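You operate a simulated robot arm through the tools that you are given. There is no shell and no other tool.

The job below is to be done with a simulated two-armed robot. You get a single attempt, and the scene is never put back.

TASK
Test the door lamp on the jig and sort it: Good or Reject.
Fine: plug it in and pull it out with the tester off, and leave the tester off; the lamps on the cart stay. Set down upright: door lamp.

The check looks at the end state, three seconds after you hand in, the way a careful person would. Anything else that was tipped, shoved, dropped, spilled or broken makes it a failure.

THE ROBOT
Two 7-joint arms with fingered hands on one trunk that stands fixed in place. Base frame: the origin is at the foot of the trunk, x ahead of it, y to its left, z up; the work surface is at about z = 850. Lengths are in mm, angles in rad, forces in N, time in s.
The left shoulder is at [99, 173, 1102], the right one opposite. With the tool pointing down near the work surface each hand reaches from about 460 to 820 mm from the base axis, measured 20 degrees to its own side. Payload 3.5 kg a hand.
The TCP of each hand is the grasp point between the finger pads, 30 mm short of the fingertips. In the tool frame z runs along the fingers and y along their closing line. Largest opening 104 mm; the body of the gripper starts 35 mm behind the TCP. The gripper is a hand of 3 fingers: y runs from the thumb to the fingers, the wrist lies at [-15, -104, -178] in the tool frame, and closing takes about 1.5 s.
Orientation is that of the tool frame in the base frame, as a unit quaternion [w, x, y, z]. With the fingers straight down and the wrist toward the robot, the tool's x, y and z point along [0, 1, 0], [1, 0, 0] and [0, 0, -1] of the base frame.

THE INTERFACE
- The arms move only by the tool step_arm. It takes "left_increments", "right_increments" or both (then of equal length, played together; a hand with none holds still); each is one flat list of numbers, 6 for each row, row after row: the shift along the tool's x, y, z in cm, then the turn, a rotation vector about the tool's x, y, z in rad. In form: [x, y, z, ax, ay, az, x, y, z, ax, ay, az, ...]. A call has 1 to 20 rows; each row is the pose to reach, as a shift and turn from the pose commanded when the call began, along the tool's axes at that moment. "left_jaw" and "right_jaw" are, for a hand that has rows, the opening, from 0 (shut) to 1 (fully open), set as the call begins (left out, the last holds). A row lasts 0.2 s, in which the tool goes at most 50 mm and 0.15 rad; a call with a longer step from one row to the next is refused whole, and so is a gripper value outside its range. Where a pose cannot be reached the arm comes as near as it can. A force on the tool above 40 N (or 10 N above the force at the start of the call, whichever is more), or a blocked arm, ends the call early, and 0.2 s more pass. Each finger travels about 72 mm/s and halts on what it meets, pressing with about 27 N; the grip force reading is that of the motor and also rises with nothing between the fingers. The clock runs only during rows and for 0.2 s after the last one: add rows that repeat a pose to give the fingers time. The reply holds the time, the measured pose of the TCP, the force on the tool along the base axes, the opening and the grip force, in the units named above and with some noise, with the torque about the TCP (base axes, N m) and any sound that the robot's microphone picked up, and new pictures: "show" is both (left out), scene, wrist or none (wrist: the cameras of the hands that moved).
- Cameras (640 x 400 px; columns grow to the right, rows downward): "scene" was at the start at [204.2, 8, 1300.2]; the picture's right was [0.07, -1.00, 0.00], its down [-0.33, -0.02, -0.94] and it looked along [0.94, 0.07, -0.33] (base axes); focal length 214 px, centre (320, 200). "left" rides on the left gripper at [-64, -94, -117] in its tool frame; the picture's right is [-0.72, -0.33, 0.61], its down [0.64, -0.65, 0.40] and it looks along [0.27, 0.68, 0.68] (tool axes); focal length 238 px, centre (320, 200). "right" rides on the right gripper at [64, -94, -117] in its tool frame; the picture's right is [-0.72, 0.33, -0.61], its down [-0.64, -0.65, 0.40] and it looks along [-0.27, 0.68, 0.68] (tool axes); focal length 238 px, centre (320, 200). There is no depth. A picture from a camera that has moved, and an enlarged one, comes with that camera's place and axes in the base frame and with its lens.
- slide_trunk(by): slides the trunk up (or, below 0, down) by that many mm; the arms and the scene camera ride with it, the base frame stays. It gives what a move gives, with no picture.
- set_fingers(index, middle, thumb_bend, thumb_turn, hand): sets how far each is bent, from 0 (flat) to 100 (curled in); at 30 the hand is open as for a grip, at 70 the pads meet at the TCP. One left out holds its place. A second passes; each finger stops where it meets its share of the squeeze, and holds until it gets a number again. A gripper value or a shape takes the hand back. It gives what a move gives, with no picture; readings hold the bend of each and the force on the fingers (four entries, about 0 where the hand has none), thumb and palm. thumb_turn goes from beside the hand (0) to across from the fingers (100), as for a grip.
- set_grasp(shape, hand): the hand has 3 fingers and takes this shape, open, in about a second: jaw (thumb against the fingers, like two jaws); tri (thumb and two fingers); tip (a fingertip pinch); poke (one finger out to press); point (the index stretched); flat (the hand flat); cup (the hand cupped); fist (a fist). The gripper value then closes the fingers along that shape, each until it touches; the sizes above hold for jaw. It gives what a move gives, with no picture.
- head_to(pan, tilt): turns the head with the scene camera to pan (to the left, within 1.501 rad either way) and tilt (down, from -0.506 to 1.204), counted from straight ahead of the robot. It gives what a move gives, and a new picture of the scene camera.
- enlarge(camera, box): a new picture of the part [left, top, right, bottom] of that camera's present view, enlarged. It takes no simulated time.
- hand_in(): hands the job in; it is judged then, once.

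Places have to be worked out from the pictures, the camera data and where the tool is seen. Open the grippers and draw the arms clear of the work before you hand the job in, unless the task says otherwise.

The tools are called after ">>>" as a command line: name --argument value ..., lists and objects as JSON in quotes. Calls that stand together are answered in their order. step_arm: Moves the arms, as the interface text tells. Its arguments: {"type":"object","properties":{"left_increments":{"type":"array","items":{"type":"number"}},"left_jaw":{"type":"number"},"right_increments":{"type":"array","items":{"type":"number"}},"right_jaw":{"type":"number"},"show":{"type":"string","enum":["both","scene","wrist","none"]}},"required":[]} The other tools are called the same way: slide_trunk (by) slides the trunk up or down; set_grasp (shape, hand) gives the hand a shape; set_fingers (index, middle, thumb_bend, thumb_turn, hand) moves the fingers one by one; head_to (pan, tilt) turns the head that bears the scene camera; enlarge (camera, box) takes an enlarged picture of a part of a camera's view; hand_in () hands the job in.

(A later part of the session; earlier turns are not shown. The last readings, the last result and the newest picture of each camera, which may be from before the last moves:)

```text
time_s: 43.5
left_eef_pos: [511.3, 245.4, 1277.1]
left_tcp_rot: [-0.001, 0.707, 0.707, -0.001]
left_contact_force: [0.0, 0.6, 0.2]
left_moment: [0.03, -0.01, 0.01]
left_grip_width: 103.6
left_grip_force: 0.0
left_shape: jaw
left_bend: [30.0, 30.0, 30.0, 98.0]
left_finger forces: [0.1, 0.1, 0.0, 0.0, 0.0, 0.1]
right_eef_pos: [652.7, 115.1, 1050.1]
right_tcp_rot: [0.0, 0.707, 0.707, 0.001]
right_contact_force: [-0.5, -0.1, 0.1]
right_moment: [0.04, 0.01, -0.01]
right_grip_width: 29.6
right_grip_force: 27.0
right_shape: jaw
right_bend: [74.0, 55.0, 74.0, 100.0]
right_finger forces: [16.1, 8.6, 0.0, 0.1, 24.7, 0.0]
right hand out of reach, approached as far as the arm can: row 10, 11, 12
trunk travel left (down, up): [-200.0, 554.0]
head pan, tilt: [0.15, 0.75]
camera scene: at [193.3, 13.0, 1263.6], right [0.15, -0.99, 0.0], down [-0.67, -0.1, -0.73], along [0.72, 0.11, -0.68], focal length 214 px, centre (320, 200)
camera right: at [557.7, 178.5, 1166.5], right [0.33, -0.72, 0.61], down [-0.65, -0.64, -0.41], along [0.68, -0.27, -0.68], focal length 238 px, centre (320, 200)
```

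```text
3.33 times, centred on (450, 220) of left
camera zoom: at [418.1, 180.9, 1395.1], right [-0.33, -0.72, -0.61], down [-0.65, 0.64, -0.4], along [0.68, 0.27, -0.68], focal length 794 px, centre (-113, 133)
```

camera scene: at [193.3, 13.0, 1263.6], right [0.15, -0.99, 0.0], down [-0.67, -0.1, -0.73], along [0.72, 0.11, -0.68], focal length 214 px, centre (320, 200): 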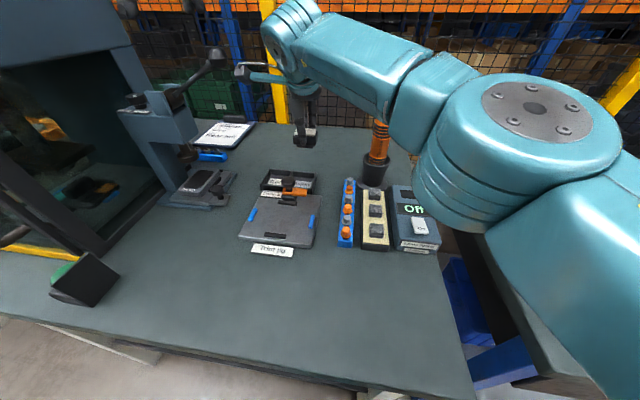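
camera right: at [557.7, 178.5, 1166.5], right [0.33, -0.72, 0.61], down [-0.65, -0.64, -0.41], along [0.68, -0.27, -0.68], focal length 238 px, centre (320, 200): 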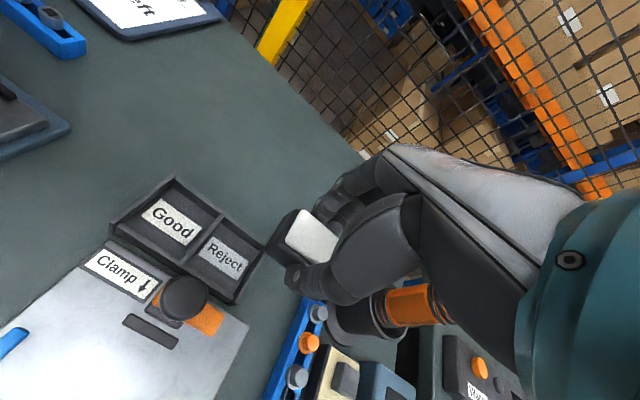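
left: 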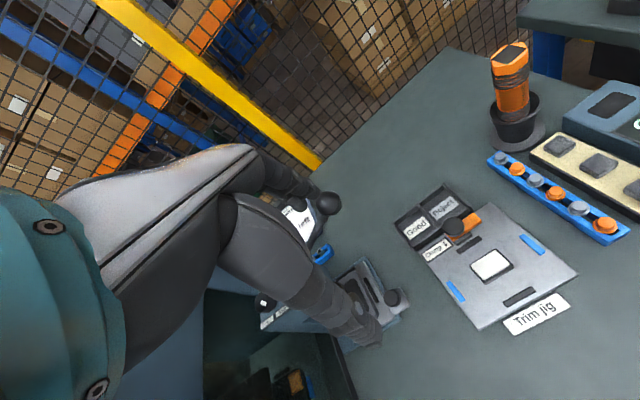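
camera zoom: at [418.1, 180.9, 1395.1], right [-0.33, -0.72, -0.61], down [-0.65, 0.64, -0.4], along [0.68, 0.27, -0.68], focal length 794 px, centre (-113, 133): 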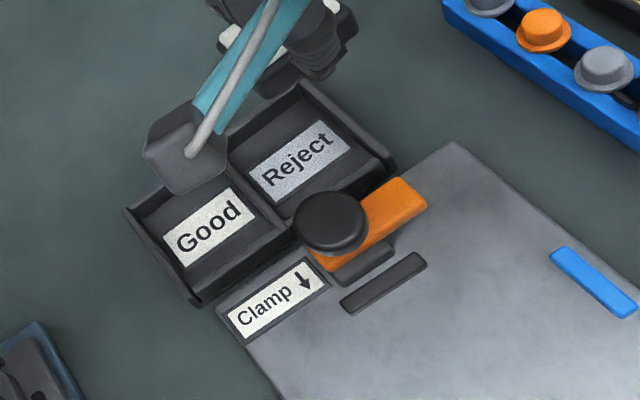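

The right arm stopped short of the target at this height (652.7, 115 instead of 680, 137). Reach should be better lower down, nearer shoulder height, so I'll try descending partway, still above the clamp knob (top about 932).

>>> step_arm --right_increments '[0, 0, 2.0, 0, 0, 0, 0, 0, 4.0, 0, 0, 0, 0, 0, 6.0, 0, 0, 0, 0, 0, 6.0, 0, 0, 0]' --show "wrist"

```text
time_s: 44.5
left_eef_pos: [512.5, 246.4, 1278.8]
left_tcp_rot: [0.001, 0.707, 0.707, 0.0]
left_contact_force: [-0.3, 0.0, -0.7]
left_moment: [-0.02, -0.01, -0.03]
left_grip_width: 103.6
left_grip_force: 0.0
left_shape: jaw
left_bend: [30.0, 30.0, 30.0, 98.0]
left_finger forces: [0.0, 0.1, 0.1, 0.0, 0.0, 0.0]
right_eef_pos: [653.0, 116.9, 992.0]
right_tcp_rot: [0.0, 0.707, 0.707, 0.0]
right_contact_force: [-0.4, -0.3, -0.5]
right_moment: [-0.02, -0.03, 0.03]
right_grip_width: 29.6
right_grip_force: 26.5
right_shape: jaw
right_bend: [74.0, 55.0, 74.0, 100.0]
right_finger forces: [16.0, 8.6, 0.0, 0.0, 24.7, 0.0]
trunk travel left (down, up): [-200.0, 554.0]
head pan, tilt: [0.15, 0.75]
camera right: at [557.8, 179.3, 1107.6], right [0.33, -0.72, 0.61], down [-0.65, -0.64, -0.4], along [0.68, -0.27, -0.68], focal length 238 px, centre (320, 200)
```

right: 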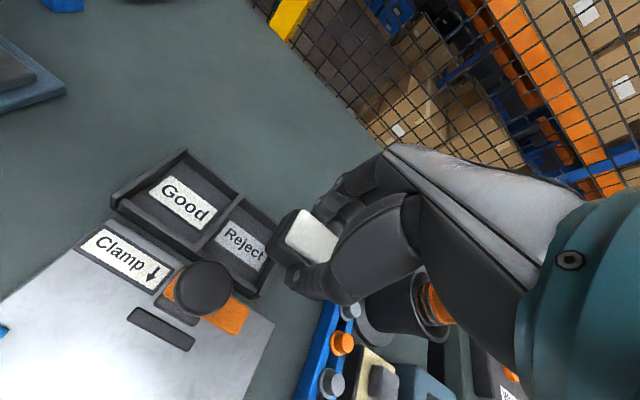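

Now at (653, 117, 992) with no reach warning. I'll try the remaining shift of +27 in x and +20 in y from this lower height.

>>> step_arm --right_increments '[1.0, 1.3, 0, 0, 0, 0, 2.0, 2.7, 0, 0, 0, 0, 2.0, 2.7, 0, 0, 0, 0]' --show "wrist"

>>> enlarge --camera "right" --box '[200, 190, 340, 330]'

>>> enlarge --camera "scene" --box '[245, 130, 335, 220]'

>>> enlarge --camera "left" --box '[380, 140, 520, 280]'

```text
time_s: 45.3
left_eef_pos: [511.2, 246.5, 1276.9]
left_tcp_rot: [0.0, 0.706, 0.708, 0.0]
left_contact_force: [0.3, 0.7, -0.4]
left_moment: [-0.03, 0.02, -0.01]
left_grip_width: 103.7
left_grip_force: 0.1
left_shape: jaw
left_bend: [30.0, 30.0, 30.0, 98.0]
left_finger forces: [0.0, 0.0, 0.0, 0.0, 0.0, 0.0]
right_eef_pos: [659.0, 121.5, 991.2]
right_tcp_rot: [0.0, 0.707, 0.707, 0.0]
right_contact_force: [0.3, 0.5, -0.9]
right_moment: [-0.03, 0.03, 0.01]
right_grip_width: 29.8
right_grip_force: 27.6
right_shape: jaw
right_bend: [74.0, 55.0, 74.0, 100.0]
right_finger forces: [15.9, 8.6, 0.0, 0.1, 24.6, 0.0]
right hand out of reach, approached as far as the arm can: row 1, 2, 3
trunk travel left (down, up): [-200.0, 554.0]
head pan, tilt: [0.15, 0.75]
camera right: at [564.6, 184.0, 1107.7], right [0.33, -0.72, 0.61], down [-0.65, -0.64, -0.4], along [0.68, -0.27, -0.68], focal length 238 px, centre (320, 200)
```

right: 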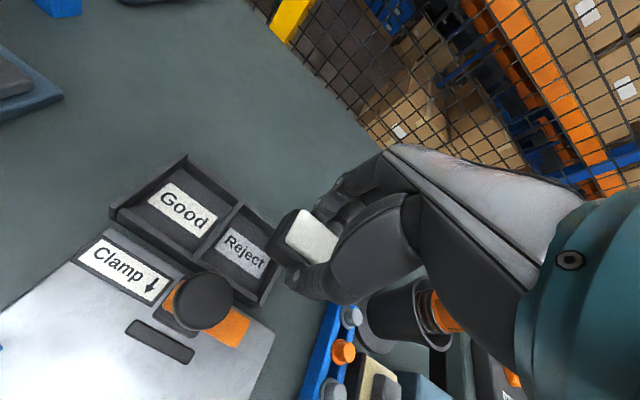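

```text
2.86 times, centred on (270, 260) of right
camera zoom: at [564.6, 184.0, 1107.7], right [0.33, -0.72, 0.61], down [-0.65, -0.64, -0.4], along [0.68, -0.27, -0.68], focal length 681 px, centre (463, 29)
```

zoom: 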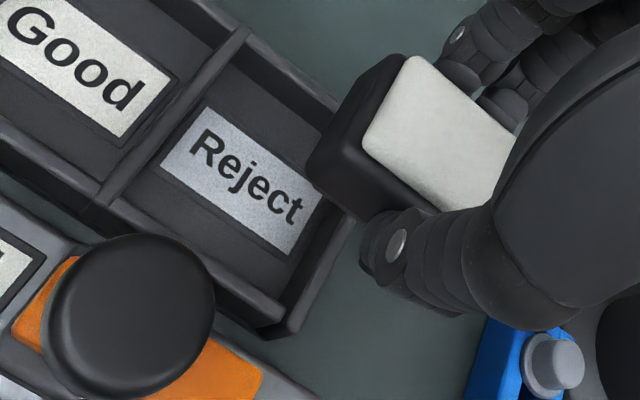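

```text
4.44 times, centred on (290, 175) of scene
camera zoom: at [193.3, 13.3, 1263.6], right [0.15, -0.99, 0.0], down [-0.67, -0.1, -0.73], along [0.72, 0.11, -0.68], focal length 953 px, centre (453, 311)
```

zoom: 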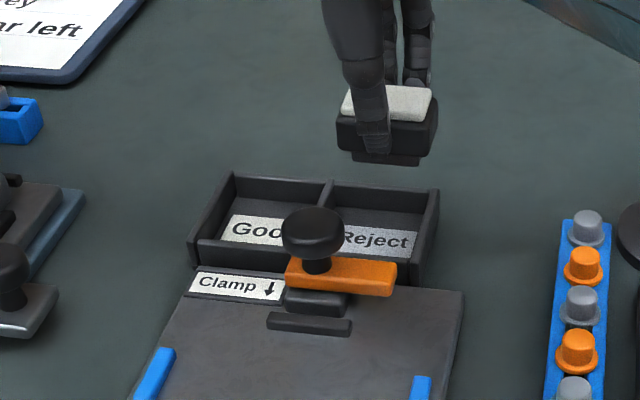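

```text
2.86 times, centred on (450, 210) of left
camera zoom: at [418.0, 181.2, 1395.1], right [-0.33, -0.72, -0.61], down [-0.65, 0.64, -0.4], along [0.68, 0.27, -0.68], focal length 681 px, centre (-51, 171)
```

zoom: 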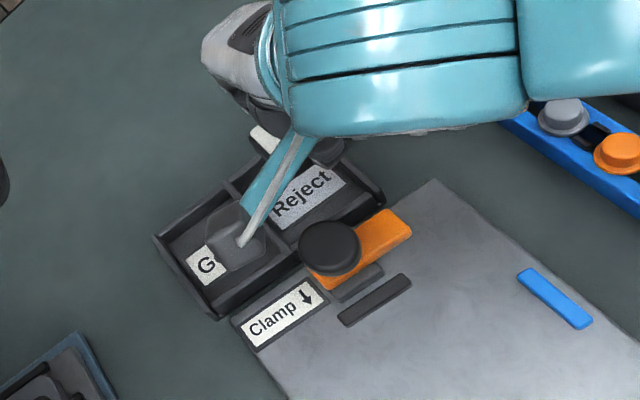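

The Reject bin is beyond the right arm's reach, but it's well within the left arm's. I'll set the lamp back on the jig where it started, using the right hand, and then take it to the bin with the left hand. First, back over the jig.

>>> step_arm --right_increments '[0, 0, -3, 0, 0, 0, 1.1, -4.5, -3, 0, 0, 0, 2.2, -9.0, -3, 0, 0, 0, 3.4, -13.5, -3, 0, 0, 0, 3.4, -13.6, -3, 0, 0, 0, 3.4, -13.6, -3, 0, 0, 0]' --show "wrist"

>>> enlarge --camera "scene" --box '[235, 140, 335, 240]'

```text
time_s: 46.7
left_eef_pos: [511.2, 247.7, 1277.1]
left_tcp_rot: [0.001, 0.707, 0.707, 0.001]
left_contact_force: [0.3, 0.3, 0.8]
left_moment: [0.0, 0.03, -0.02]
left_grip_width: 103.5
left_grip_force: 0.1
left_shape: jaw
left_bend: [30.0, 30.0, 30.0, 98.0]
left_finger forces: [0.0, 0.0, 0.1, 0.0, 0.1, 0.0]
right_eef_pos: [524.9, 155.4, 1019.7]
right_tcp_rot: [-0.001, 0.708, 0.706, 0.0]
right_contact_force: [0.6, 0.7, 0.1]
right_moment: [0.01, 0.02, 0.02]
right_grip_width: 29.8
right_grip_force: 26.8
right_shape: jaw
right_bend: [74.0, 55.0, 74.0, 100.0]
right_finger forces: [16.0, 8.6, 0.0, 0.0, 24.5, 0.0]
trunk travel left (down, up): [-200.0, 554.0]
head pan, tilt: [0.15, 0.75]
camera right: at [429.3, 218.6, 1136.1], right [0.33, -0.72, 0.61], down [-0.65, -0.64, -0.4], along [0.68, -0.27, -0.68], focal length 238 px, centre (320, 200)
```

right: 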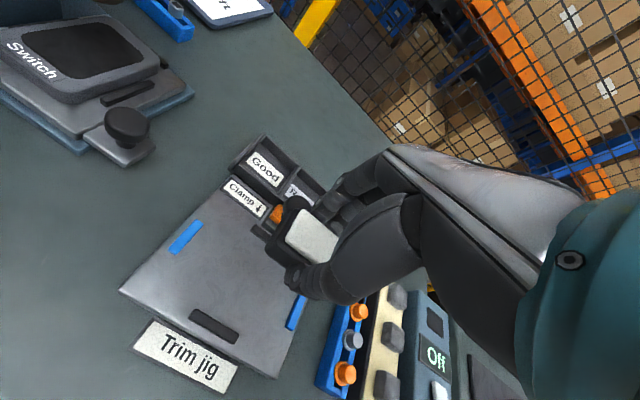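

```text
4.00 times, centred on (285, 190) of scene
camera zoom: at [193.1, 13.5, 1263.6], right [0.15, -0.99, 0.0], down [-0.67, -0.1, -0.73], along [0.72, 0.11, -0.68], focal length 858 px, centre (460, 240)
```

zoom: 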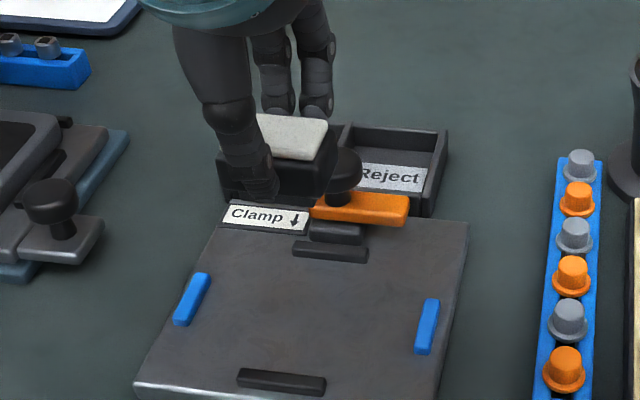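

Over the jig again, nothing in the way below. Lowering to just above the plate.

>>> step_arm --right_increments '[0, 0, 3.0, 0, 0, 0, 0, 0, 6.0, 0, 0, 0, 0, 0, 8.0, 0, 0, 0, 0, 0, 9.2, 0, 0, 0, 0, 0, 9.2, 0, 0, 0]' --show "none"

>>> enlarge --camera "scene" --box '[255, 175, 315, 230]'

```text
time_s: 47.9
left_eef_pos: [511.9, 245.5, 1277.3]
left_tcp_rot: [0.0, 0.707, 0.707, 0.0]
left_contact_force: [-0.1, 0.3, -0.7]
left_moment: [0.0, 0.0, -0.02]
left_grip_width: 103.7
left_grip_force: 0.0
left_shape: jaw
left_bend: [30.0, 30.0, 30.0, 98.0]
left_finger forces: [0.1, 0.1, 0.0, 0.1, 0.0, 0.0]
right_eef_pos: [524.0, 155.6, 929.2]
right_tcp_rot: [0.0, 0.707, 0.707, 0.0]
right_contact_force: [-0.2, -0.6, -1.4]
right_moment: [0.02, 0.0, -0.04]
right_grip_width: 29.6
right_grip_force: 26.9
right_shape: jaw
right_bend: [74.0, 55.0, 74.0, 100.0]
right_finger forces: [16.0, 8.5, 0.0, 0.1, 24.5, 0.1]
trunk travel left (down, up): [-200.0, 554.0]
head pan, tilt: [0.15, 0.75]
```

```text
7.27 times, centred on (285, 202) of scene
camera zoom: at [193.2, 13.5, 1263.6], right [0.15, -0.99, 0.0], down [-0.67, -0.1, -0.73], along [0.72, 0.11, -0.68], focal length 1560 px, centre (574, 182)
```

zoom: 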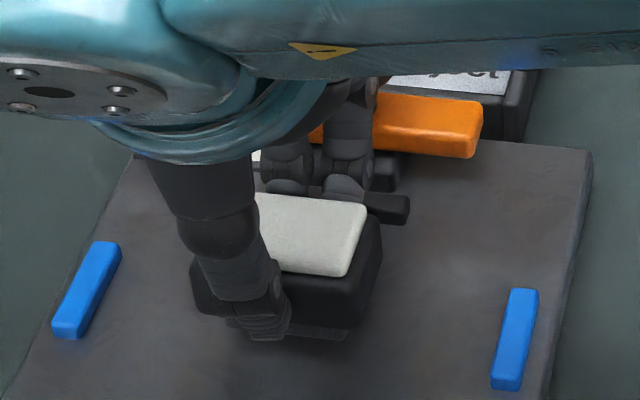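

A few millimetres above the plate; lowering in 2 mm steps until the foot touches.

>>> step_arm --right_increments '[0, 0, 0.2, 0, 0, 0, 0, 0, 0.4, 0, 0, 0, 0, 0, 0.5, 0, 0, 0, 0, 0, 0.5, 0, 0, 0]' --show "none"

>>> step_arm --right_increments '[0, 0, 0.1, 0, 0, 0, 0, 0, 0.1, 0, 0, 0]' --show "none"

```text
time_s: 48.9
left_eef_pos: [510.8, 246.2, 1276.8]
left_tcp_rot: [0.001, 0.707, 0.707, -0.001]
left_contact_force: [0.4, 0.5, 0.2]
left_moment: [0.0, 0.02, 0.01]
left_grip_width: 103.5
left_grip_force: 0.0
left_shape: jaw
left_bend: [30.0, 30.0, 30.0, 98.0]
left_finger forces: [0.0, 0.0, 0.0, 0.1, 0.0, 0.0]
right_eef_pos: [523.6, 155.7, 923.7]
right_tcp_rot: [-0.001, 0.707, 0.707, 0.0]
right_contact_force: [-0.4, 0.2, -0.8]
right_moment: [0.01, -0.01, 0.01]
right_grip_width: 29.4
right_grip_force: 27.4
right_shape: jaw
right_bend: [74.0, 55.0, 74.0, 100.0]
right_finger forces: [16.0, 8.5, 0.0, 0.1, 24.5, 0.0]
trunk travel left (down, up): [-200.0, 554.0]
head pan, tilt: [0.15, 0.75]
```

```text
time_s: 49.5
left_eef_pos: [511.9, 246.0, 1278.5]
left_tcp_rot: [0.0, 0.707, 0.707, 0.0]
left_contact_force: [0.4, -0.4, -0.1]
left_moment: [0.01, 0.0, 0.02]
left_grip_width: 103.7
left_grip_force: 0.0
left_shape: jaw
left_bend: [30.0, 30.0, 30.0, 98.0]
left_finger forces: [0.0, 0.1, 0.0, 0.1, 0.0, 0.1]
right_eef_pos: [524.0, 155.3, 922.2]
right_tcp_rot: [0.0, 0.707, 0.707, 0.0]
right_contact_force: [0.3, -0.5, -0.2]
right_moment: [-0.01, 0.03, -0.01]
right_grip_width: 29.7
right_grip_force: 27.1
right_shape: jaw
right_bend: [74.0, 55.0, 74.0, 100.0]
right_finger forces: [16.0, 8.5, 0.0, 0.0, 24.4, 0.0]
trunk travel left (down, up): [-200.0, 554.0]
head pan, tilt: [0.15, 0.75]
```

Still no upward reaction; one more millimetre at a time.

>>> step_arm --right_increments '[0, 0, 0.1, 0, 0, 0, 0, 0, 0.1, 0, 0, 0]' --show "none"

>>> enlarge --camera "scene" --box '[262, 195, 302, 223]'

```text
time_s: 50.1
left_eef_pos: [511.2, 245.5, 1279.2]
left_tcp_rot: [0.0, 0.707, 0.707, -0.001]
left_contact_force: [-0.7, -0.4, 0.5]
left_moment: [0.03, 0.01, -0.03]
left_grip_width: 103.7
left_grip_force: 0.0
left_shape: jaw
left_bend: [30.0, 30.0, 30.0, 98.0]
left_finger forces: [0.0, 0.1, 0.0, 0.1, 0.0, 0.0]
right_eef_pos: [524.2, 155.1, 921.0]
right_tcp_rot: [0.0, 0.708, 0.707, 0.001]
right_contact_force: [0.7, 0.1, -0.7]
right_moment: [-0.02, 0.0, -0.02]
right_grip_width: 29.8
right_grip_force: 27.1
right_shape: jaw
right_bend: [74.0, 55.0, 74.0, 100.0]
right_finger forces: [16.1, 8.5, 0.0, 0.0, 24.5, 0.0]
trunk travel left (down, up): [-200.0, 554.0]
head pan, tilt: [0.15, 0.75]
```

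```text
14.29 times, centred on (282, 209) of scene
camera zoom: at [193.2, 13.5, 1263.6], right [0.15, -0.99, 0.0], down [-0.67, -0.1, -0.73], along [0.72, 0.11, -0.68], focal length 3064 px, centre (863, 71)
```

zoom: 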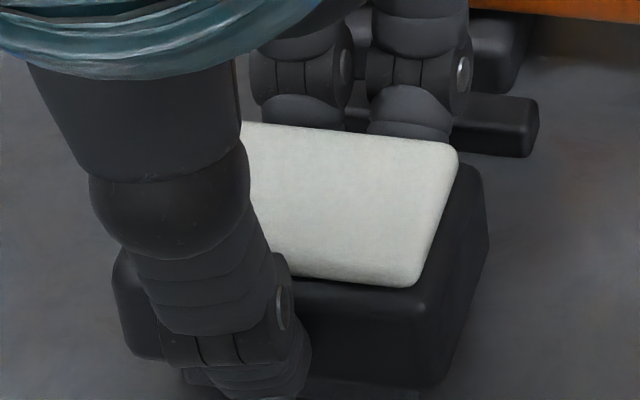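

The lamp's image position now matches its original resting position within a pixel or so. One more millimetre to make contact.

>>> step_arm --right_increments '[0, 0, 0.06, 0, 0, 0, 0, 0, 0.1, 0, 0, 0, 0, 0, 0.1, 0, 0, 0]' --show "none"

```text
time_s: 50.9
left_eef_pos: [511.7, 246.2, 1278.8]
left_tcp_rot: [0.0, 0.707, 0.707, 0.0]
left_contact_force: [-0.8, 0.2, -1.0]
left_moment: [0.0, 0.01, 0.01]
left_grip_width: 103.9
left_grip_force: 0.1
left_shape: jaw
left_bend: [30.0, 30.0, 30.0, 98.0]
left_finger forces: [0.0, 0.0, 0.0, 0.0, 0.1, 0.0]
right_eef_pos: [524.0, 154.5, 919.8]
right_tcp_rot: [0.0, 0.708, 0.707, 0.0]
right_contact_force: [-1.1, 1.1, 0.7]
right_moment: [0.0, -0.02, 0.03]
right_grip_width: 29.6
right_grip_force: 26.8
right_shape: jaw
right_bend: [74.0, 55.0, 74.0, 100.0]
right_finger forces: [16.1, 8.7, 0.0, 0.0, 24.7, 0.0]
trunk travel left (down, up): [-200.0, 554.0]
head pan, tilt: [0.15, 0.75]
```

Force turned slightly positive, so it's about touching. A further 0.8 mm to confirm.

>>> step_arm --right_increments '[0, 0, 0.08, 0, 0, 0, 0, 0, 0.08, 0, 0, 0]' --show "none"

```text
time_s: 51.5
left_eef_pos: [511.5, 247.3, 1278.5]
left_tcp_rot: [0.0, 0.707, 0.707, 0.0]
left_contact_force: [-0.2, 0.2, 0.4]
left_moment: [0.01, 0.02, -0.01]
left_grip_width: 103.6
left_grip_force: 0.1
left_shape: jaw
left_bend: [30.0, 30.0, 30.0, 98.0]
left_finger forces: [0.0, 0.0, 0.0, 0.0, 0.0, 0.0]
right_eef_pos: [524.4, 155.0, 920.0]
right_tcp_rot: [0.0, 0.708, 0.707, 0.0]
right_contact_force: [-0.2, 0.2, 2.2]
right_moment: [-0.02, 0.01, 0.01]
right_grip_width: 29.7
right_grip_force: 27.3
right_shape: jaw
right_bend: [74.0, 55.0, 74.0, 100.0]
right_finger forces: [16.0, 9.0, 0.0, 0.1, 25.2, 0.1]
trunk travel left (down, up): [-200.0, 554.0]
head pan, tilt: [0.15, 0.75]
```

Contact confirmed (2 N up). Opening the right hand and rising straight up.

>>> step_arm --right_increments '[0, 0, 0, 0, 0, 0, 0, 0, 0, 0, 0, 0, 0, 0, 0, 0, 0, 0, 0, 0, 0, 0, 0, 0, 0, 0, 0, 0, 0, 0]' --right_jaw 0.68 --show "none"

>>> step_arm --right_increments '[0, 0, -2.0, 0, 0, 0, 0, 0, -5.0, 0, 0, 0, 0, 0, -9.0, 0, 0, 0, 0, 0, -13.5, 0, 0, 0, 0, 0, -16, 0, 0, 0]' --show "wrist"

>>> enlarge --camera "scene" --box '[245, 165, 325, 235]'

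```text
time_s: 52.7
left_eef_pos: [512.2, 245.2, 1278.0]
left_tcp_rot: [-0.001, 0.707, 0.707, 0.0]
left_contact_force: [0.6, -0.2, 0.4]
left_moment: [-0.02, 0.04, -0.01]
left_grip_width: 103.5
left_grip_force: 0.2
left_shape: jaw
left_bend: [30.0, 30.0, 30.0, 98.0]
left_finger forces: [0.0, 0.0, 0.0, 0.0, 0.0, 0.1]
right_eef_pos: [523.5, 153.7, 919.4]
right_tcp_rot: [0.0, 0.707, 0.707, 0.0]
right_contact_force: [-0.3, -0.5, -0.6]
right_moment: [0.03, 0.03, 0.0]
right_grip_width: 70.0
right_grip_force: 0.1
right_shape: jaw
right_bend: [28.0, 38.0, 60.0, 100.0]
right_finger forces: [0.0, 0.7, 0.1, 0.0, 0.0, 0.0]
trunk travel left (down, up): [-200.0, 554.0]
head pan, tilt: [0.15, 0.75]
```

```text
time_s: 53.9
left_eef_pos: [511.0, 246.1, 1279.0]
left_tcp_rot: [0.0, 0.707, 0.707, 0.0]
left_contact_force: [0.8, -1.6, 0.2]
left_moment: [0.02, 0.02, -0.01]
left_grip_width: 103.3
left_grip_force: 0.1
left_shape: jaw
left_bend: [30.0, 30.0, 30.0, 98.0]
left_finger forces: [0.1, 0.0, 0.0, 0.0, 0.0, 0.0]
right_eef_pos: [523.4, 155.4, 1078.3]
right_tcp_rot: [0.0, 0.707, 0.707, 0.001]
right_contact_force: [-0.6, 0.4, 0.7]
right_moment: [-0.03, -0.01, 0.01]
right_grip_width: 70.2
right_grip_force: 0.0
right_shape: jaw
right_bend: [28.0, 38.0, 60.0, 100.0]
right_finger forces: [0.0, 0.0, 0.0, 0.1, 0.1, 0.0]
trunk travel left (down, up): [-200.0, 554.0]
head pan, tilt: [0.15, 0.75]
camera right: at [428.8, 218.4, 1195.3], right [0.33, -0.72, 0.61], down [-0.65, -0.64, -0.4], along [0.68, -0.27, -0.68], focal length 238 px, centre (320, 200)
```

right: 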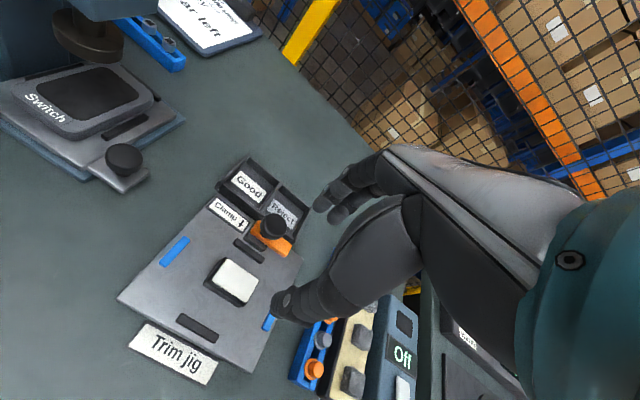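

```text
5.71 times, centred on (285, 200) of scene
camera zoom: at [193.1, 13.5, 1263.6], right [0.15, -0.99, 0.0], down [-0.67, -0.1, -0.73], along [0.72, 0.11, -0.68], focal length 1226 px, centre (520, 200)
```

zoom: 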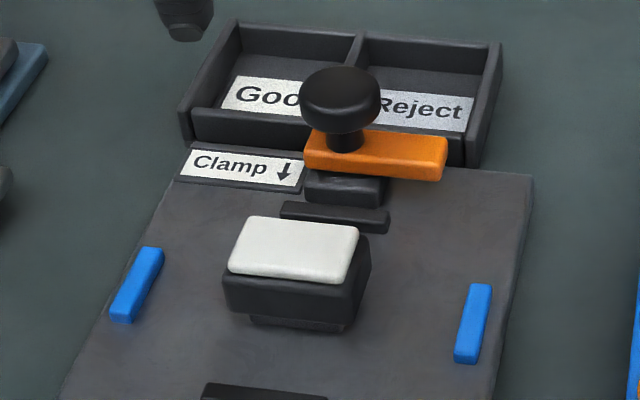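

The lamp stands upright on the jig again. Now I'll retract the right arm to its starting side so the left arm has room.

>>> step_arm --right_increments '[-3.8, 0, -1.8, 0, 0, 0, -7.6, 0, -3.6, 0, 0, 0, -11.4, 0, -5.4, 0, 0, 0, -15.2, 0, -7.2, 0, 0, 0, -19, 0, -9, 0, 0, 0, -22.8, 0, -10.8, 0, 0, 0, -26.6, 0, -12.6, 0, 0, 0, -30.4, 0, -14.4, 0, 0, 0, -34.2, 0, -16.2, 0, 0, 0, -38.0, 0, -18, 0, 0, 0, -38, 0, -18, 0, 0, 0]' --right_jaw 1.0 --show "scene"

>>> enlarge --camera "scene" --box '[240, 160, 330, 260]'

>>> enlarge --camera "left" --box '[390, 170, 550, 290]'

>>> enlarge --camera "scene" --box '[385, 170, 450, 260]'

```text
time_s: 56.3
left_eef_pos: [511.2, 246.2, 1277.9]
left_tcp_rot: [-0.001, 0.707, 0.707, -0.001]
left_contact_force: [0.0, -0.1, 0.1]
left_moment: [0.03, 0.01, -0.01]
left_grip_width: 103.4
left_grip_force: 0.0
left_shape: jaw
left_bend: [30.0, 30.0, 30.0, 98.0]
left_finger forces: [0.0, 0.0, 0.0, 0.0, 0.0, 0.1]
right_eef_pos: [523.9, -225.1, 1258.2]
right_tcp_rot: [0.0, 0.707, 0.708, 0.0]
right_contact_force: [0.3, 0.0, -0.7]
right_moment: [0.03, 0.02, 0.0]
right_grip_width: 103.7
right_grip_force: 0.0
right_shape: jaw
right_bend: [30.0, 30.0, 30.0, 98.0]
right_finger forces: [0.0, 0.0, 0.0, 0.1, 0.0, 0.0]
trunk travel left (down, up): [-200.0, 554.0]
head pan, tilt: [0.15, 0.75]
camera scene: at [193.3, 13.7, 1263.6], right [0.15, -0.99, 0.0], down [-0.67, -0.1, -0.73], along [0.72, 0.11, -0.68], focal length 214 px, centre (320, 200)
```

scene: 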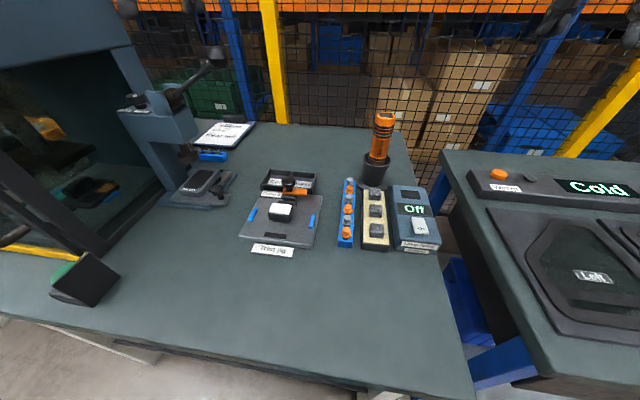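

```text
4.00 times, centred on (285, 210) of scene
camera zoom: at [193.3, 13.7, 1263.6], right [0.15, -0.99, 0.0], down [-0.67, -0.1, -0.73], along [0.72, 0.11, -0.68], focal length 858 px, centre (460, 160)
```

zoom: 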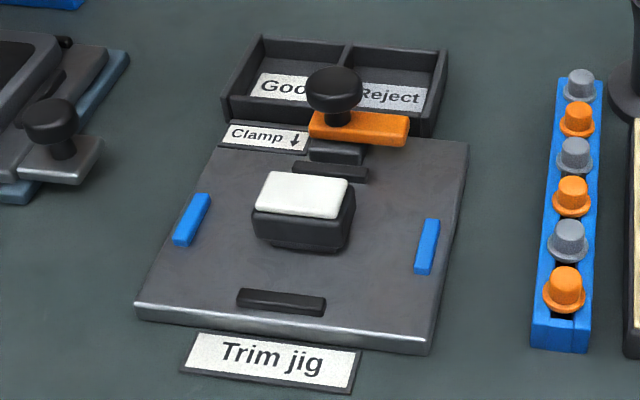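

```text
3.33 times, centred on (470, 230) of left
camera zoom: at [418.1, 181.6, 1395.0], right [-0.33, -0.72, -0.61], down [-0.65, 0.64, -0.4], along [0.68, 0.27, -0.68], focal length 794 px, centre (-180, 100)
```

zoom: 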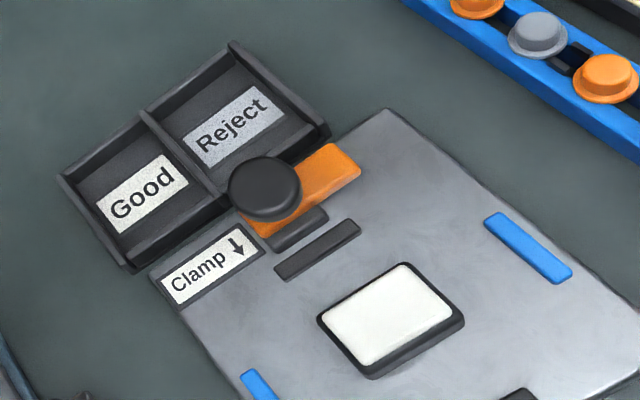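

```text
4.44 times, centred on (418, 215) of scene
camera zoom: at [193.3, 13.7, 1263.6], right [0.15, -0.99, 0.0], down [-0.67, -0.1, -0.73], along [0.72, 0.11, -0.68], focal length 953 px, centre (-113, 133)
```

zoom: 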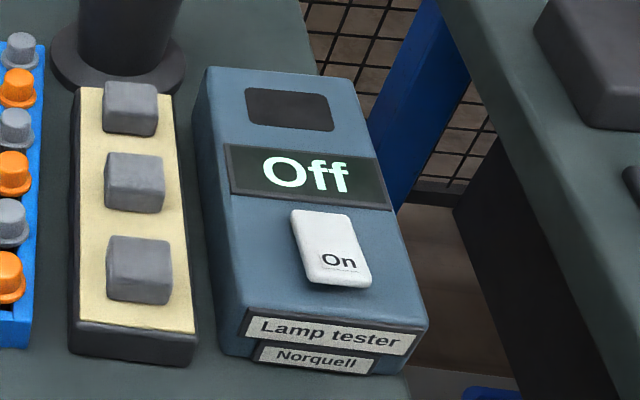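

Tester is off and empty, and the lamp rests exactly where it started, at about (523, 155). Now bringing the left hand over it with fingers open to 70 mm.

>>> step_arm --left_increments '[-1.3, 0.17, 4.0, 0, 0, 0, -2.6, 0.34, 8.0, 0, 0, 0, -3.9, 0.5, 12.0, 0, 0, 0, -5.2, 0.68, 16.0, 0, 0, 0, -6.5, 0.85, 20.0, 0, 0, 0, -7.8, 1.0, 24.0, 0, 0, 0, -9.05, 1.2, 27.8, 0, 0, 0, -9.05, 1.2, 27.8, 0, 0, 0]' --left_jaw 0.68 --show "both"

>>> enlarge --camera "left" --box '[280, 170, 430, 320]'

>>> enlarge --camera "scene" --box '[235, 150, 335, 230]'

```text
time_s: 58.1
left_eef_pos: [524.1, 155.6, 1001.8]
left_tcp_rot: [0.001, 0.707, 0.707, -0.001]
left_contact_force: [0.0, -0.1, 0.5]
left_moment: [0.03, 0.01, 0.02]
left_grip_width: 71.0
left_grip_force: 0.0
left_shape: jaw
left_bend: [27.0, 38.0, 59.0, 99.0]
left_finger forces: [0.0, 0.0, 0.0, 0.1, 0.0, 0.0]
right_eef_pos: [522.8, -224.8, 1259.0]
right_tcp_rot: [0.001, 0.707, 0.708, 0.0]
right_contact_force: [0.5, -0.2, -1.7]
right_moment: [0.02, 0.03, -0.02]
right_grip_width: 103.7
right_grip_force: 0.1
right_shape: jaw
right_bend: [30.0, 30.0, 30.0, 98.0]
right_finger forces: [0.1, 0.0, 0.0, 0.1, 0.0, 0.1]
trunk travel left (down, up): [-200.0, 554.0]
head pan, tilt: [0.15, 0.75]
camera scene: at [193.0, 13.5, 1263.7], right [0.15, -0.99, 0.0], down [-0.67, -0.1, -0.73], along [0.72, 0.11, -0.68], focal length 214 px, centre (320, 200)
camera left: at [431.0, 92.0, 1119.2], right [-0.33, -0.72, -0.61], down [-0.65, 0.64, -0.4], along [0.68, 0.27, -0.68], focal length 238 px, centre (320, 200)
```

scene: 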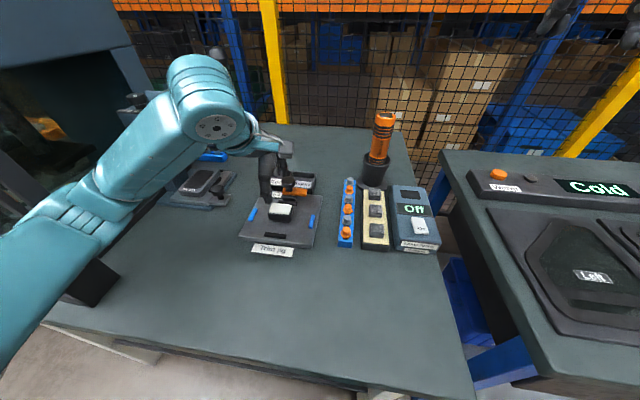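
left: 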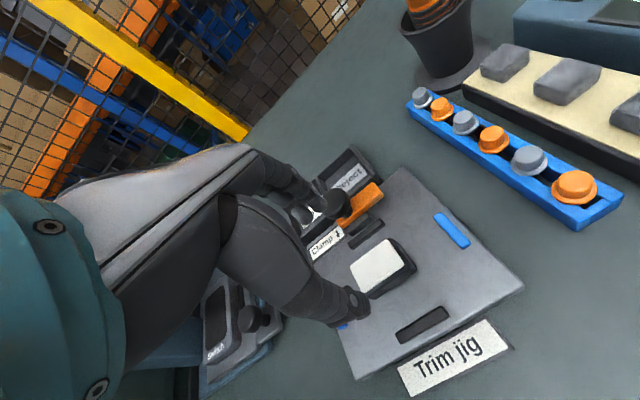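

```text
2.67 times, centred on (355, 245) of left
camera zoom: at [431.0, 92.0, 1119.2], right [-0.33, -0.72, -0.61], down [-0.65, 0.64, -0.4], along [0.68, 0.27, -0.68], focal length 636 px, centre (227, 80)
```

zoom: 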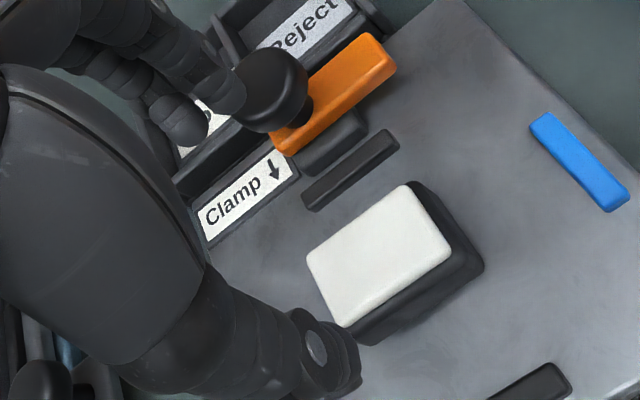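

```text
5.00 times, centred on (285, 190) of scene
camera zoom: at [193.0, 13.5, 1263.7], right [0.15, -0.99, 0.0], down [-0.67, -0.1, -0.73], along [0.72, 0.11, -0.68], focal length 1072 px, centre (495, 250)
```

zoom: 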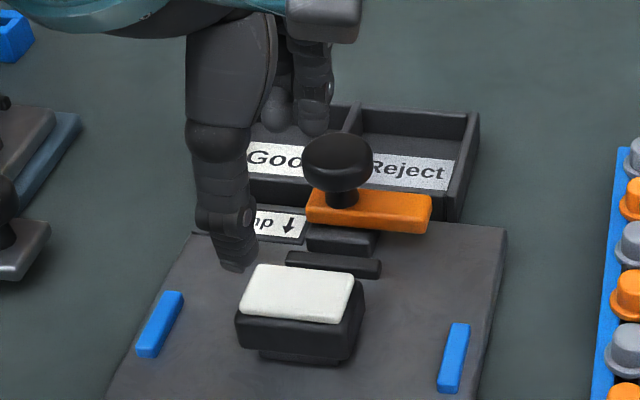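

The left hand is centred over the lamp with the same geometry the right hand had. Lowering straight down to the grip height.

>>> step_arm --left_increments '[0, 0, 2.0, 0, 0, 0, 0, 0, 4.0, 0, 0, 0, 0, 0, 6.0, 0, 0, 0, 0, 0, 7.2, 0, 0, 0, 0, 0, 7.9, 0, 0, 0, 0, 0, 7.9, 0, 0, 0]' --show "wrist"

>>> enlarge --camera "left" --box '[280, 190, 430, 330]'

>>> enlarge --camera "scene" --box '[255, 170, 315, 225]'

```text
time_s: 59.5
left_eef_pos: [524.4, 150.2, 923.5]
left_tcp_rot: [0.0, 0.708, 0.706, 0.002]
left_contact_force: [-0.8, 1.0, 1.3]
left_moment: [0.01, -0.06, 0.0]
left_grip_width: 70.7
left_grip_force: 0.0
left_shape: jaw
left_bend: [27.0, 38.0, 59.0, 99.0]
left_finger forces: [0.0, 1.3, 0.0, 0.0, 0.1, 0.1]
right_eef_pos: [523.1, -229.0, 1258.3]
right_tcp_rot: [-0.001, 0.707, 0.707, 0.002]
right_contact_force: [0.0, 0.6, -0.1]
right_moment: [-0.01, 0.0, 0.0]
right_grip_width: 103.6
right_grip_force: 0.1
right_shape: jaw
right_bend: [30.0, 30.0, 30.0, 98.0]
right_finger forces: [0.1, 0.0, 0.0, 0.0, 0.1, 0.0]
trunk travel left (down, up): [-200.0, 554.0]
head pan, tilt: [0.15, 0.75]
camera left: at [430.0, 86.8, 1040.0], right [-0.33, -0.72, -0.62], down [-0.65, 0.64, -0.4], along [0.69, 0.27, -0.68], focal length 238 px, centre (320, 200)
```

left: 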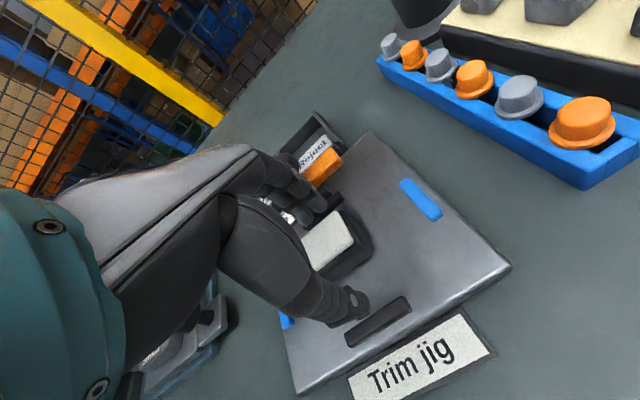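

```text
2.86 times, centred on (355, 260) of left
camera zoom: at [430.0, 86.8, 1040.0], right [-0.33, -0.72, -0.62], down [-0.65, 0.64, -0.4], along [0.69, 0.27, -0.68], focal length 681 px, centre (220, 29)
```

zoom: 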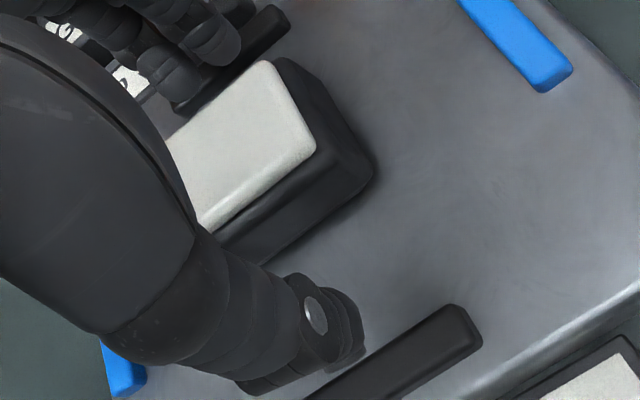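

```text
7.27 times, centred on (285, 198) of scene
camera zoom: at [192.4, 8.2, 1264.2], right [0.15, -0.99, 0.0], down [-0.67, -0.1, -0.73], along [0.72, 0.11, -0.68], focal length 1560 px, centre (574, 218)
```

zoom: 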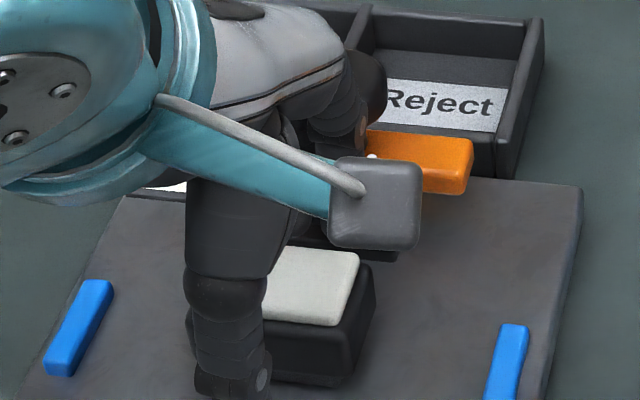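

The scene camera and the right hand have both shifted about 5 mm in y, so some part of the left arm (perhaps the elbow) is pushing against something. I'll look left before doing anything else.

>>> head_to --pan 0.9 --tilt 0.75

```text
time_s: 60.6
left_eef_pos: [523.9, 151.8, 922.3]
left_tcp_rot: [-0.001, 0.706, 0.708, 0.002]
left_contact_force: [-0.6, 0.4, 0.8]
left_moment: [-0.01, -0.11, 0.02]
left_grip_width: 71.0
left_grip_force: 0.0
left_shape: jaw
left_bend: [27.0, 38.0, 59.0, 99.0]
left_finger forces: [0.1, 1.8, 0.0, 0.0, 0.1, 0.0]
right_eef_pos: [523.3, -229.7, 1257.8]
right_tcp_rot: [-0.001, 0.707, 0.707, 0.002]
right_contact_force: [0.4, 0.8, -0.5]
right_moment: [-0.01, 0.0, -0.03]
right_grip_width: 103.8
right_grip_force: 0.1
right_shape: jaw
right_bend: [30.0, 30.0, 30.0, 98.0]
right_finger forces: [0.0, 0.1, 0.0, 0.0, 0.1, 0.0]
trunk travel left (down, up): [-200.0, 554.0]
head pan, tilt: [0.901, 0.75]
camera scene: at [162.1, 60.3, 1264.1], right [0.78, -0.62, 0.0], down [-0.42, -0.53, -0.73], along [0.46, 0.58, -0.68], focal length 214 px, centre (320, 200)
```

scene: 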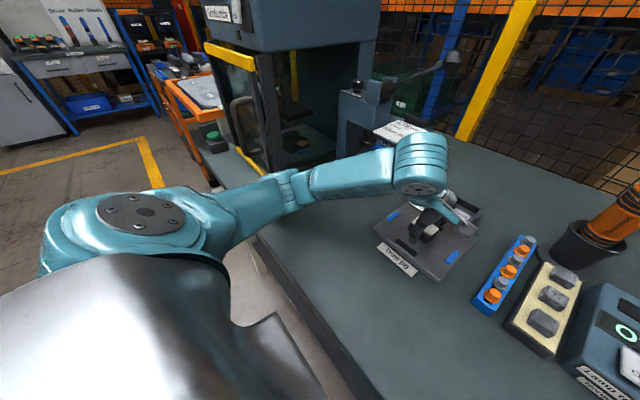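

I'll zoom in on the elbow area and the object with the green button to see what is being touched.

>>> enlarge --camera "scene" --box '[180, 100, 320, 260]'

>>> enlarge --camera "scene" --box '[360, 150, 490, 290]'

```text
2.50 times, centred on (250, 180) of scene
camera zoom: at [162.1, 60.3, 1264.1], right [0.78, -0.62, 0.0], down [-0.42, -0.53, -0.73], along [0.46, 0.58, -0.68], focal length 536 px, centre (495, 250)
```

zoom: 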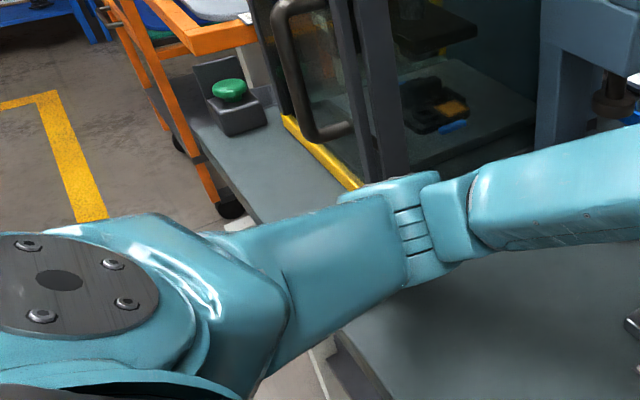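

```text
2.86 times, centred on (425, 220) of scene
camera zoom: at [162.1, 60.3, 1264.1], right [0.78, -0.62, 0.0], down [-0.42, -0.53, -0.73], along [0.46, 0.58, -0.68], focal length 613 px, centre (20, 143)
```

zoom: 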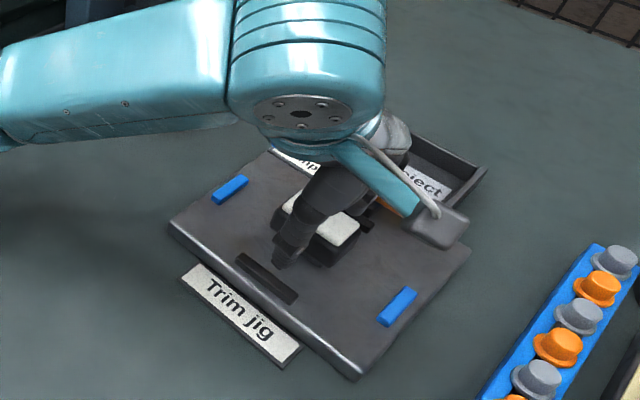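

The left arm's elbow is down over the spot where the nearer black control box sits (around 317, 490), so it is probably pressing on it. The far green-button box is a separate unit. I'll back straight up out of this pose and recheck.

>>> step_arm --left_increments '[0, 0, -1.0, 0, 0, 0, 0, 0, -3.0, 0, 0, 0, 0, 0, -5.5, 0, 0, 0, 0, 0, -7.9, 0, 0, 0, 0, 0, -9.9, 0, 0, 0, 0, 0, -9.9, 0, 0, 0]' --show "scene"

>>> enlarge --camera "scene" --box '[180, 100, 320, 260]'

>>> enlarge --camera "left" --box '[280, 150, 450, 320]'

```text
time_s: 62.0
left_eef_pos: [521.9, 152.8, 1020.0]
left_tcp_rot: [-0.001, 0.707, 0.707, -0.001]
left_contact_force: [0.9, -0.1, 0.0]
left_moment: [-0.01, 0.0, 0.02]
left_grip_width: 70.9
left_grip_force: 0.1
left_shape: jaw
left_bend: [27.0, 38.0, 59.0, 99.0]
left_finger forces: [0.0, 0.0, 0.1, 0.0, 0.0, 0.1]
right_eef_pos: [523.5, -224.7, 1258.6]
right_tcp_rot: [0.0, 0.707, 0.707, 0.001]
right_contact_force: [0.4, 0.2, 0.3]
right_moment: [-0.01, 0.0, -0.02]
right_grip_width: 103.7
right_grip_force: 0.0
right_shape: jaw
right_bend: [30.0, 30.0, 30.0, 98.0]
right_finger forces: [0.0, 0.0, 0.1, 0.0, 0.0, 0.1]
trunk travel left (down, up): [-200.0, 554.0]
head pan, tilt: [0.901, 0.75]
camera scene: at [162.7, 66.1, 1263.6], right [0.78, -0.62, 0.0], down [-0.42, -0.53, -0.73], along [0.45, 0.57, -0.68], focal length 214 px, centre (320, 200)
```

scene: 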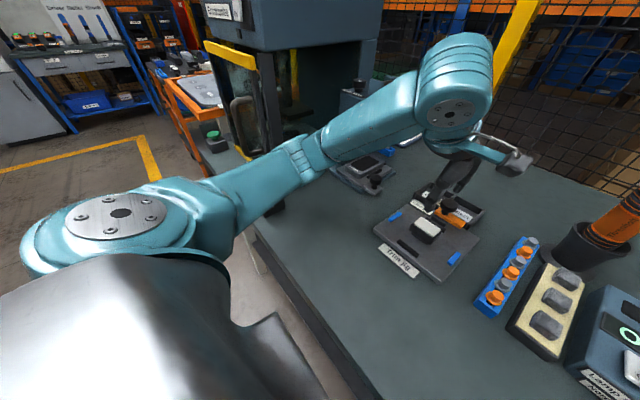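

```text
2.50 times, centred on (250, 180) of scene
camera zoom: at [162.7, 66.1, 1263.6], right [0.78, -0.62, 0.0], down [-0.42, -0.53, -0.73], along [0.45, 0.57, -0.68], focal length 536 px, centre (495, 250)
```

zoom: 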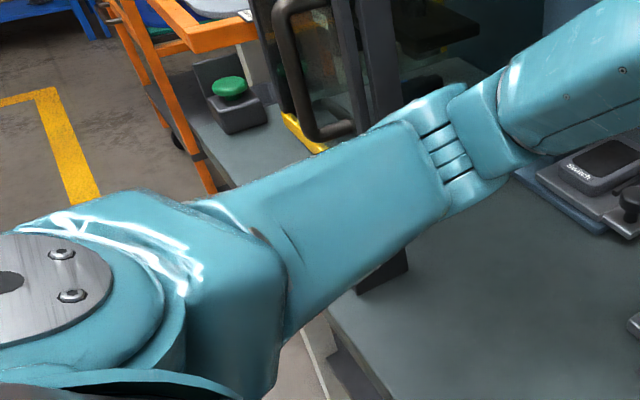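

```text
2.35 times, centred on (365, 235) of left
camera zoom: at [429.6, 89.3, 1137.1], right [-0.33, -0.72, -0.61], down [-0.65, 0.64, -0.4], along [0.68, 0.27, -0.68], focal length 561 px, centre (214, 118)
```

zoom: 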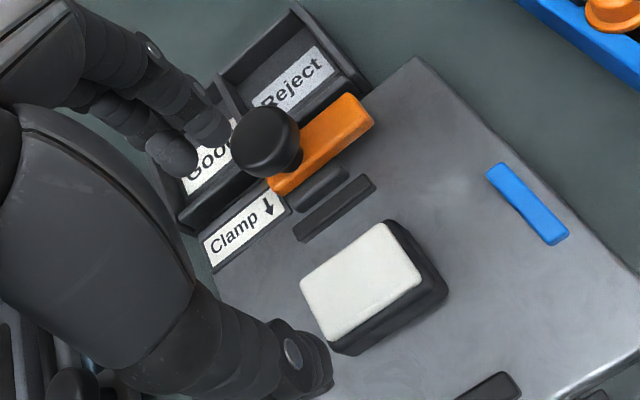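

Backing off removed the deflection; the elbow hangs low over that black box when the hand goes down. Raising the trunk will lift the shoulders and elbow clear, so I'll slide it up 150 mm.

>>> slide_trunk --by 150

>>> head_to --pan 0.9 --tilt 0.8

>>> enlarge --camera "scene" --box '[200, 130, 340, 290]'

```text
time_s: 63.7
left_eef_pos: [522.4, 154.5, 1169.2]
left_tcp_rot: [0.0, 0.707, 0.707, -0.001]
left_contact_force: [0.4, 0.4, -0.4]
left_moment: [-0.03, 0.0, 0.02]
left_grip_width: 71.0
left_grip_force: 0.0
left_shape: jaw
left_bend: [27.0, 38.0, 59.0, 99.0]
left_finger forces: [0.1, 0.0, 0.1, 0.0, 0.0, 0.0]
right_eef_pos: [524.1, -224.5, 1408.2]
right_tcp_rot: [-0.001, 0.707, 0.707, 0.0]
right_contact_force: [0.4, -0.5, 0.4]
right_moment: [-0.01, 0.02, 0.06]
right_grip_width: 103.8
right_grip_force: 0.0
right_shape: jaw
right_bend: [30.0, 30.0, 30.0, 98.0]
right_finger forces: [0.0, 0.1, 0.0, 0.0, 0.0, 0.0]
trunk travel left (down, up): [-350.0, 404.0]
head pan, tilt: [0.901, 0.75]
```

```text
time_s: 64.3
left_eef_pos: [522.6, 155.7, 1169.3]
left_tcp_rot: [0.0, 0.707, 0.707, 0.0]
left_contact_force: [-1.0, 0.2, -0.5]
left_moment: [0.01, -0.01, -0.04]
left_grip_width: 70.9
left_grip_force: 0.1
left_shape: jaw
left_bend: [27.0, 38.0, 59.0, 99.0]
left_finger forces: [0.0, 0.0, 0.0, 0.0, 0.0, 0.1]
right_eef_pos: [524.0, -224.9, 1409.0]
right_tcp_rot: [0.0, 0.706, 0.708, 0.0]
right_contact_force: [-0.2, -0.8, -0.7]
right_moment: [0.03, 0.0, 0.0]
right_grip_width: 103.6
right_grip_force: 0.1
right_shape: jaw
right_bend: [30.0, 30.0, 30.0, 98.0]
right_finger forces: [0.0, 0.1, 0.0, 0.0, 0.0, 0.0]
trunk travel left (down, up): [-350.0, 404.0]
head pan, tilt: [0.901, 0.799]
camera scene: at [100.9, 64.4, 1413.0], right [0.78, -0.62, 0.0], down [-0.45, -0.56, -0.7], along [0.43, 0.55, -0.72], focal length 214 px, centre (320, 200)
```

scene: 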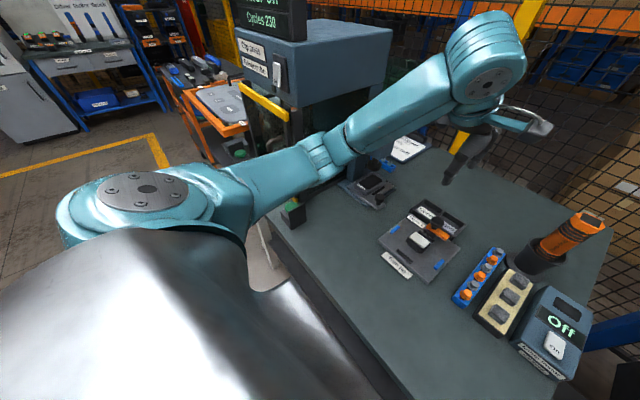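

```text
2.50 times, centred on (270, 210) of scene
camera zoom: at [100.9, 64.4, 1413.0], right [0.78, -0.62, 0.0], down [-0.45, -0.56, -0.7], along [0.43, 0.55, -0.72], focal length 536 px, centre (445, 175)
```

zoom: 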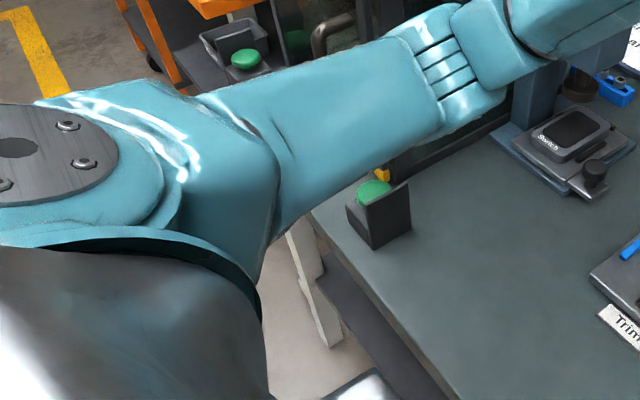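

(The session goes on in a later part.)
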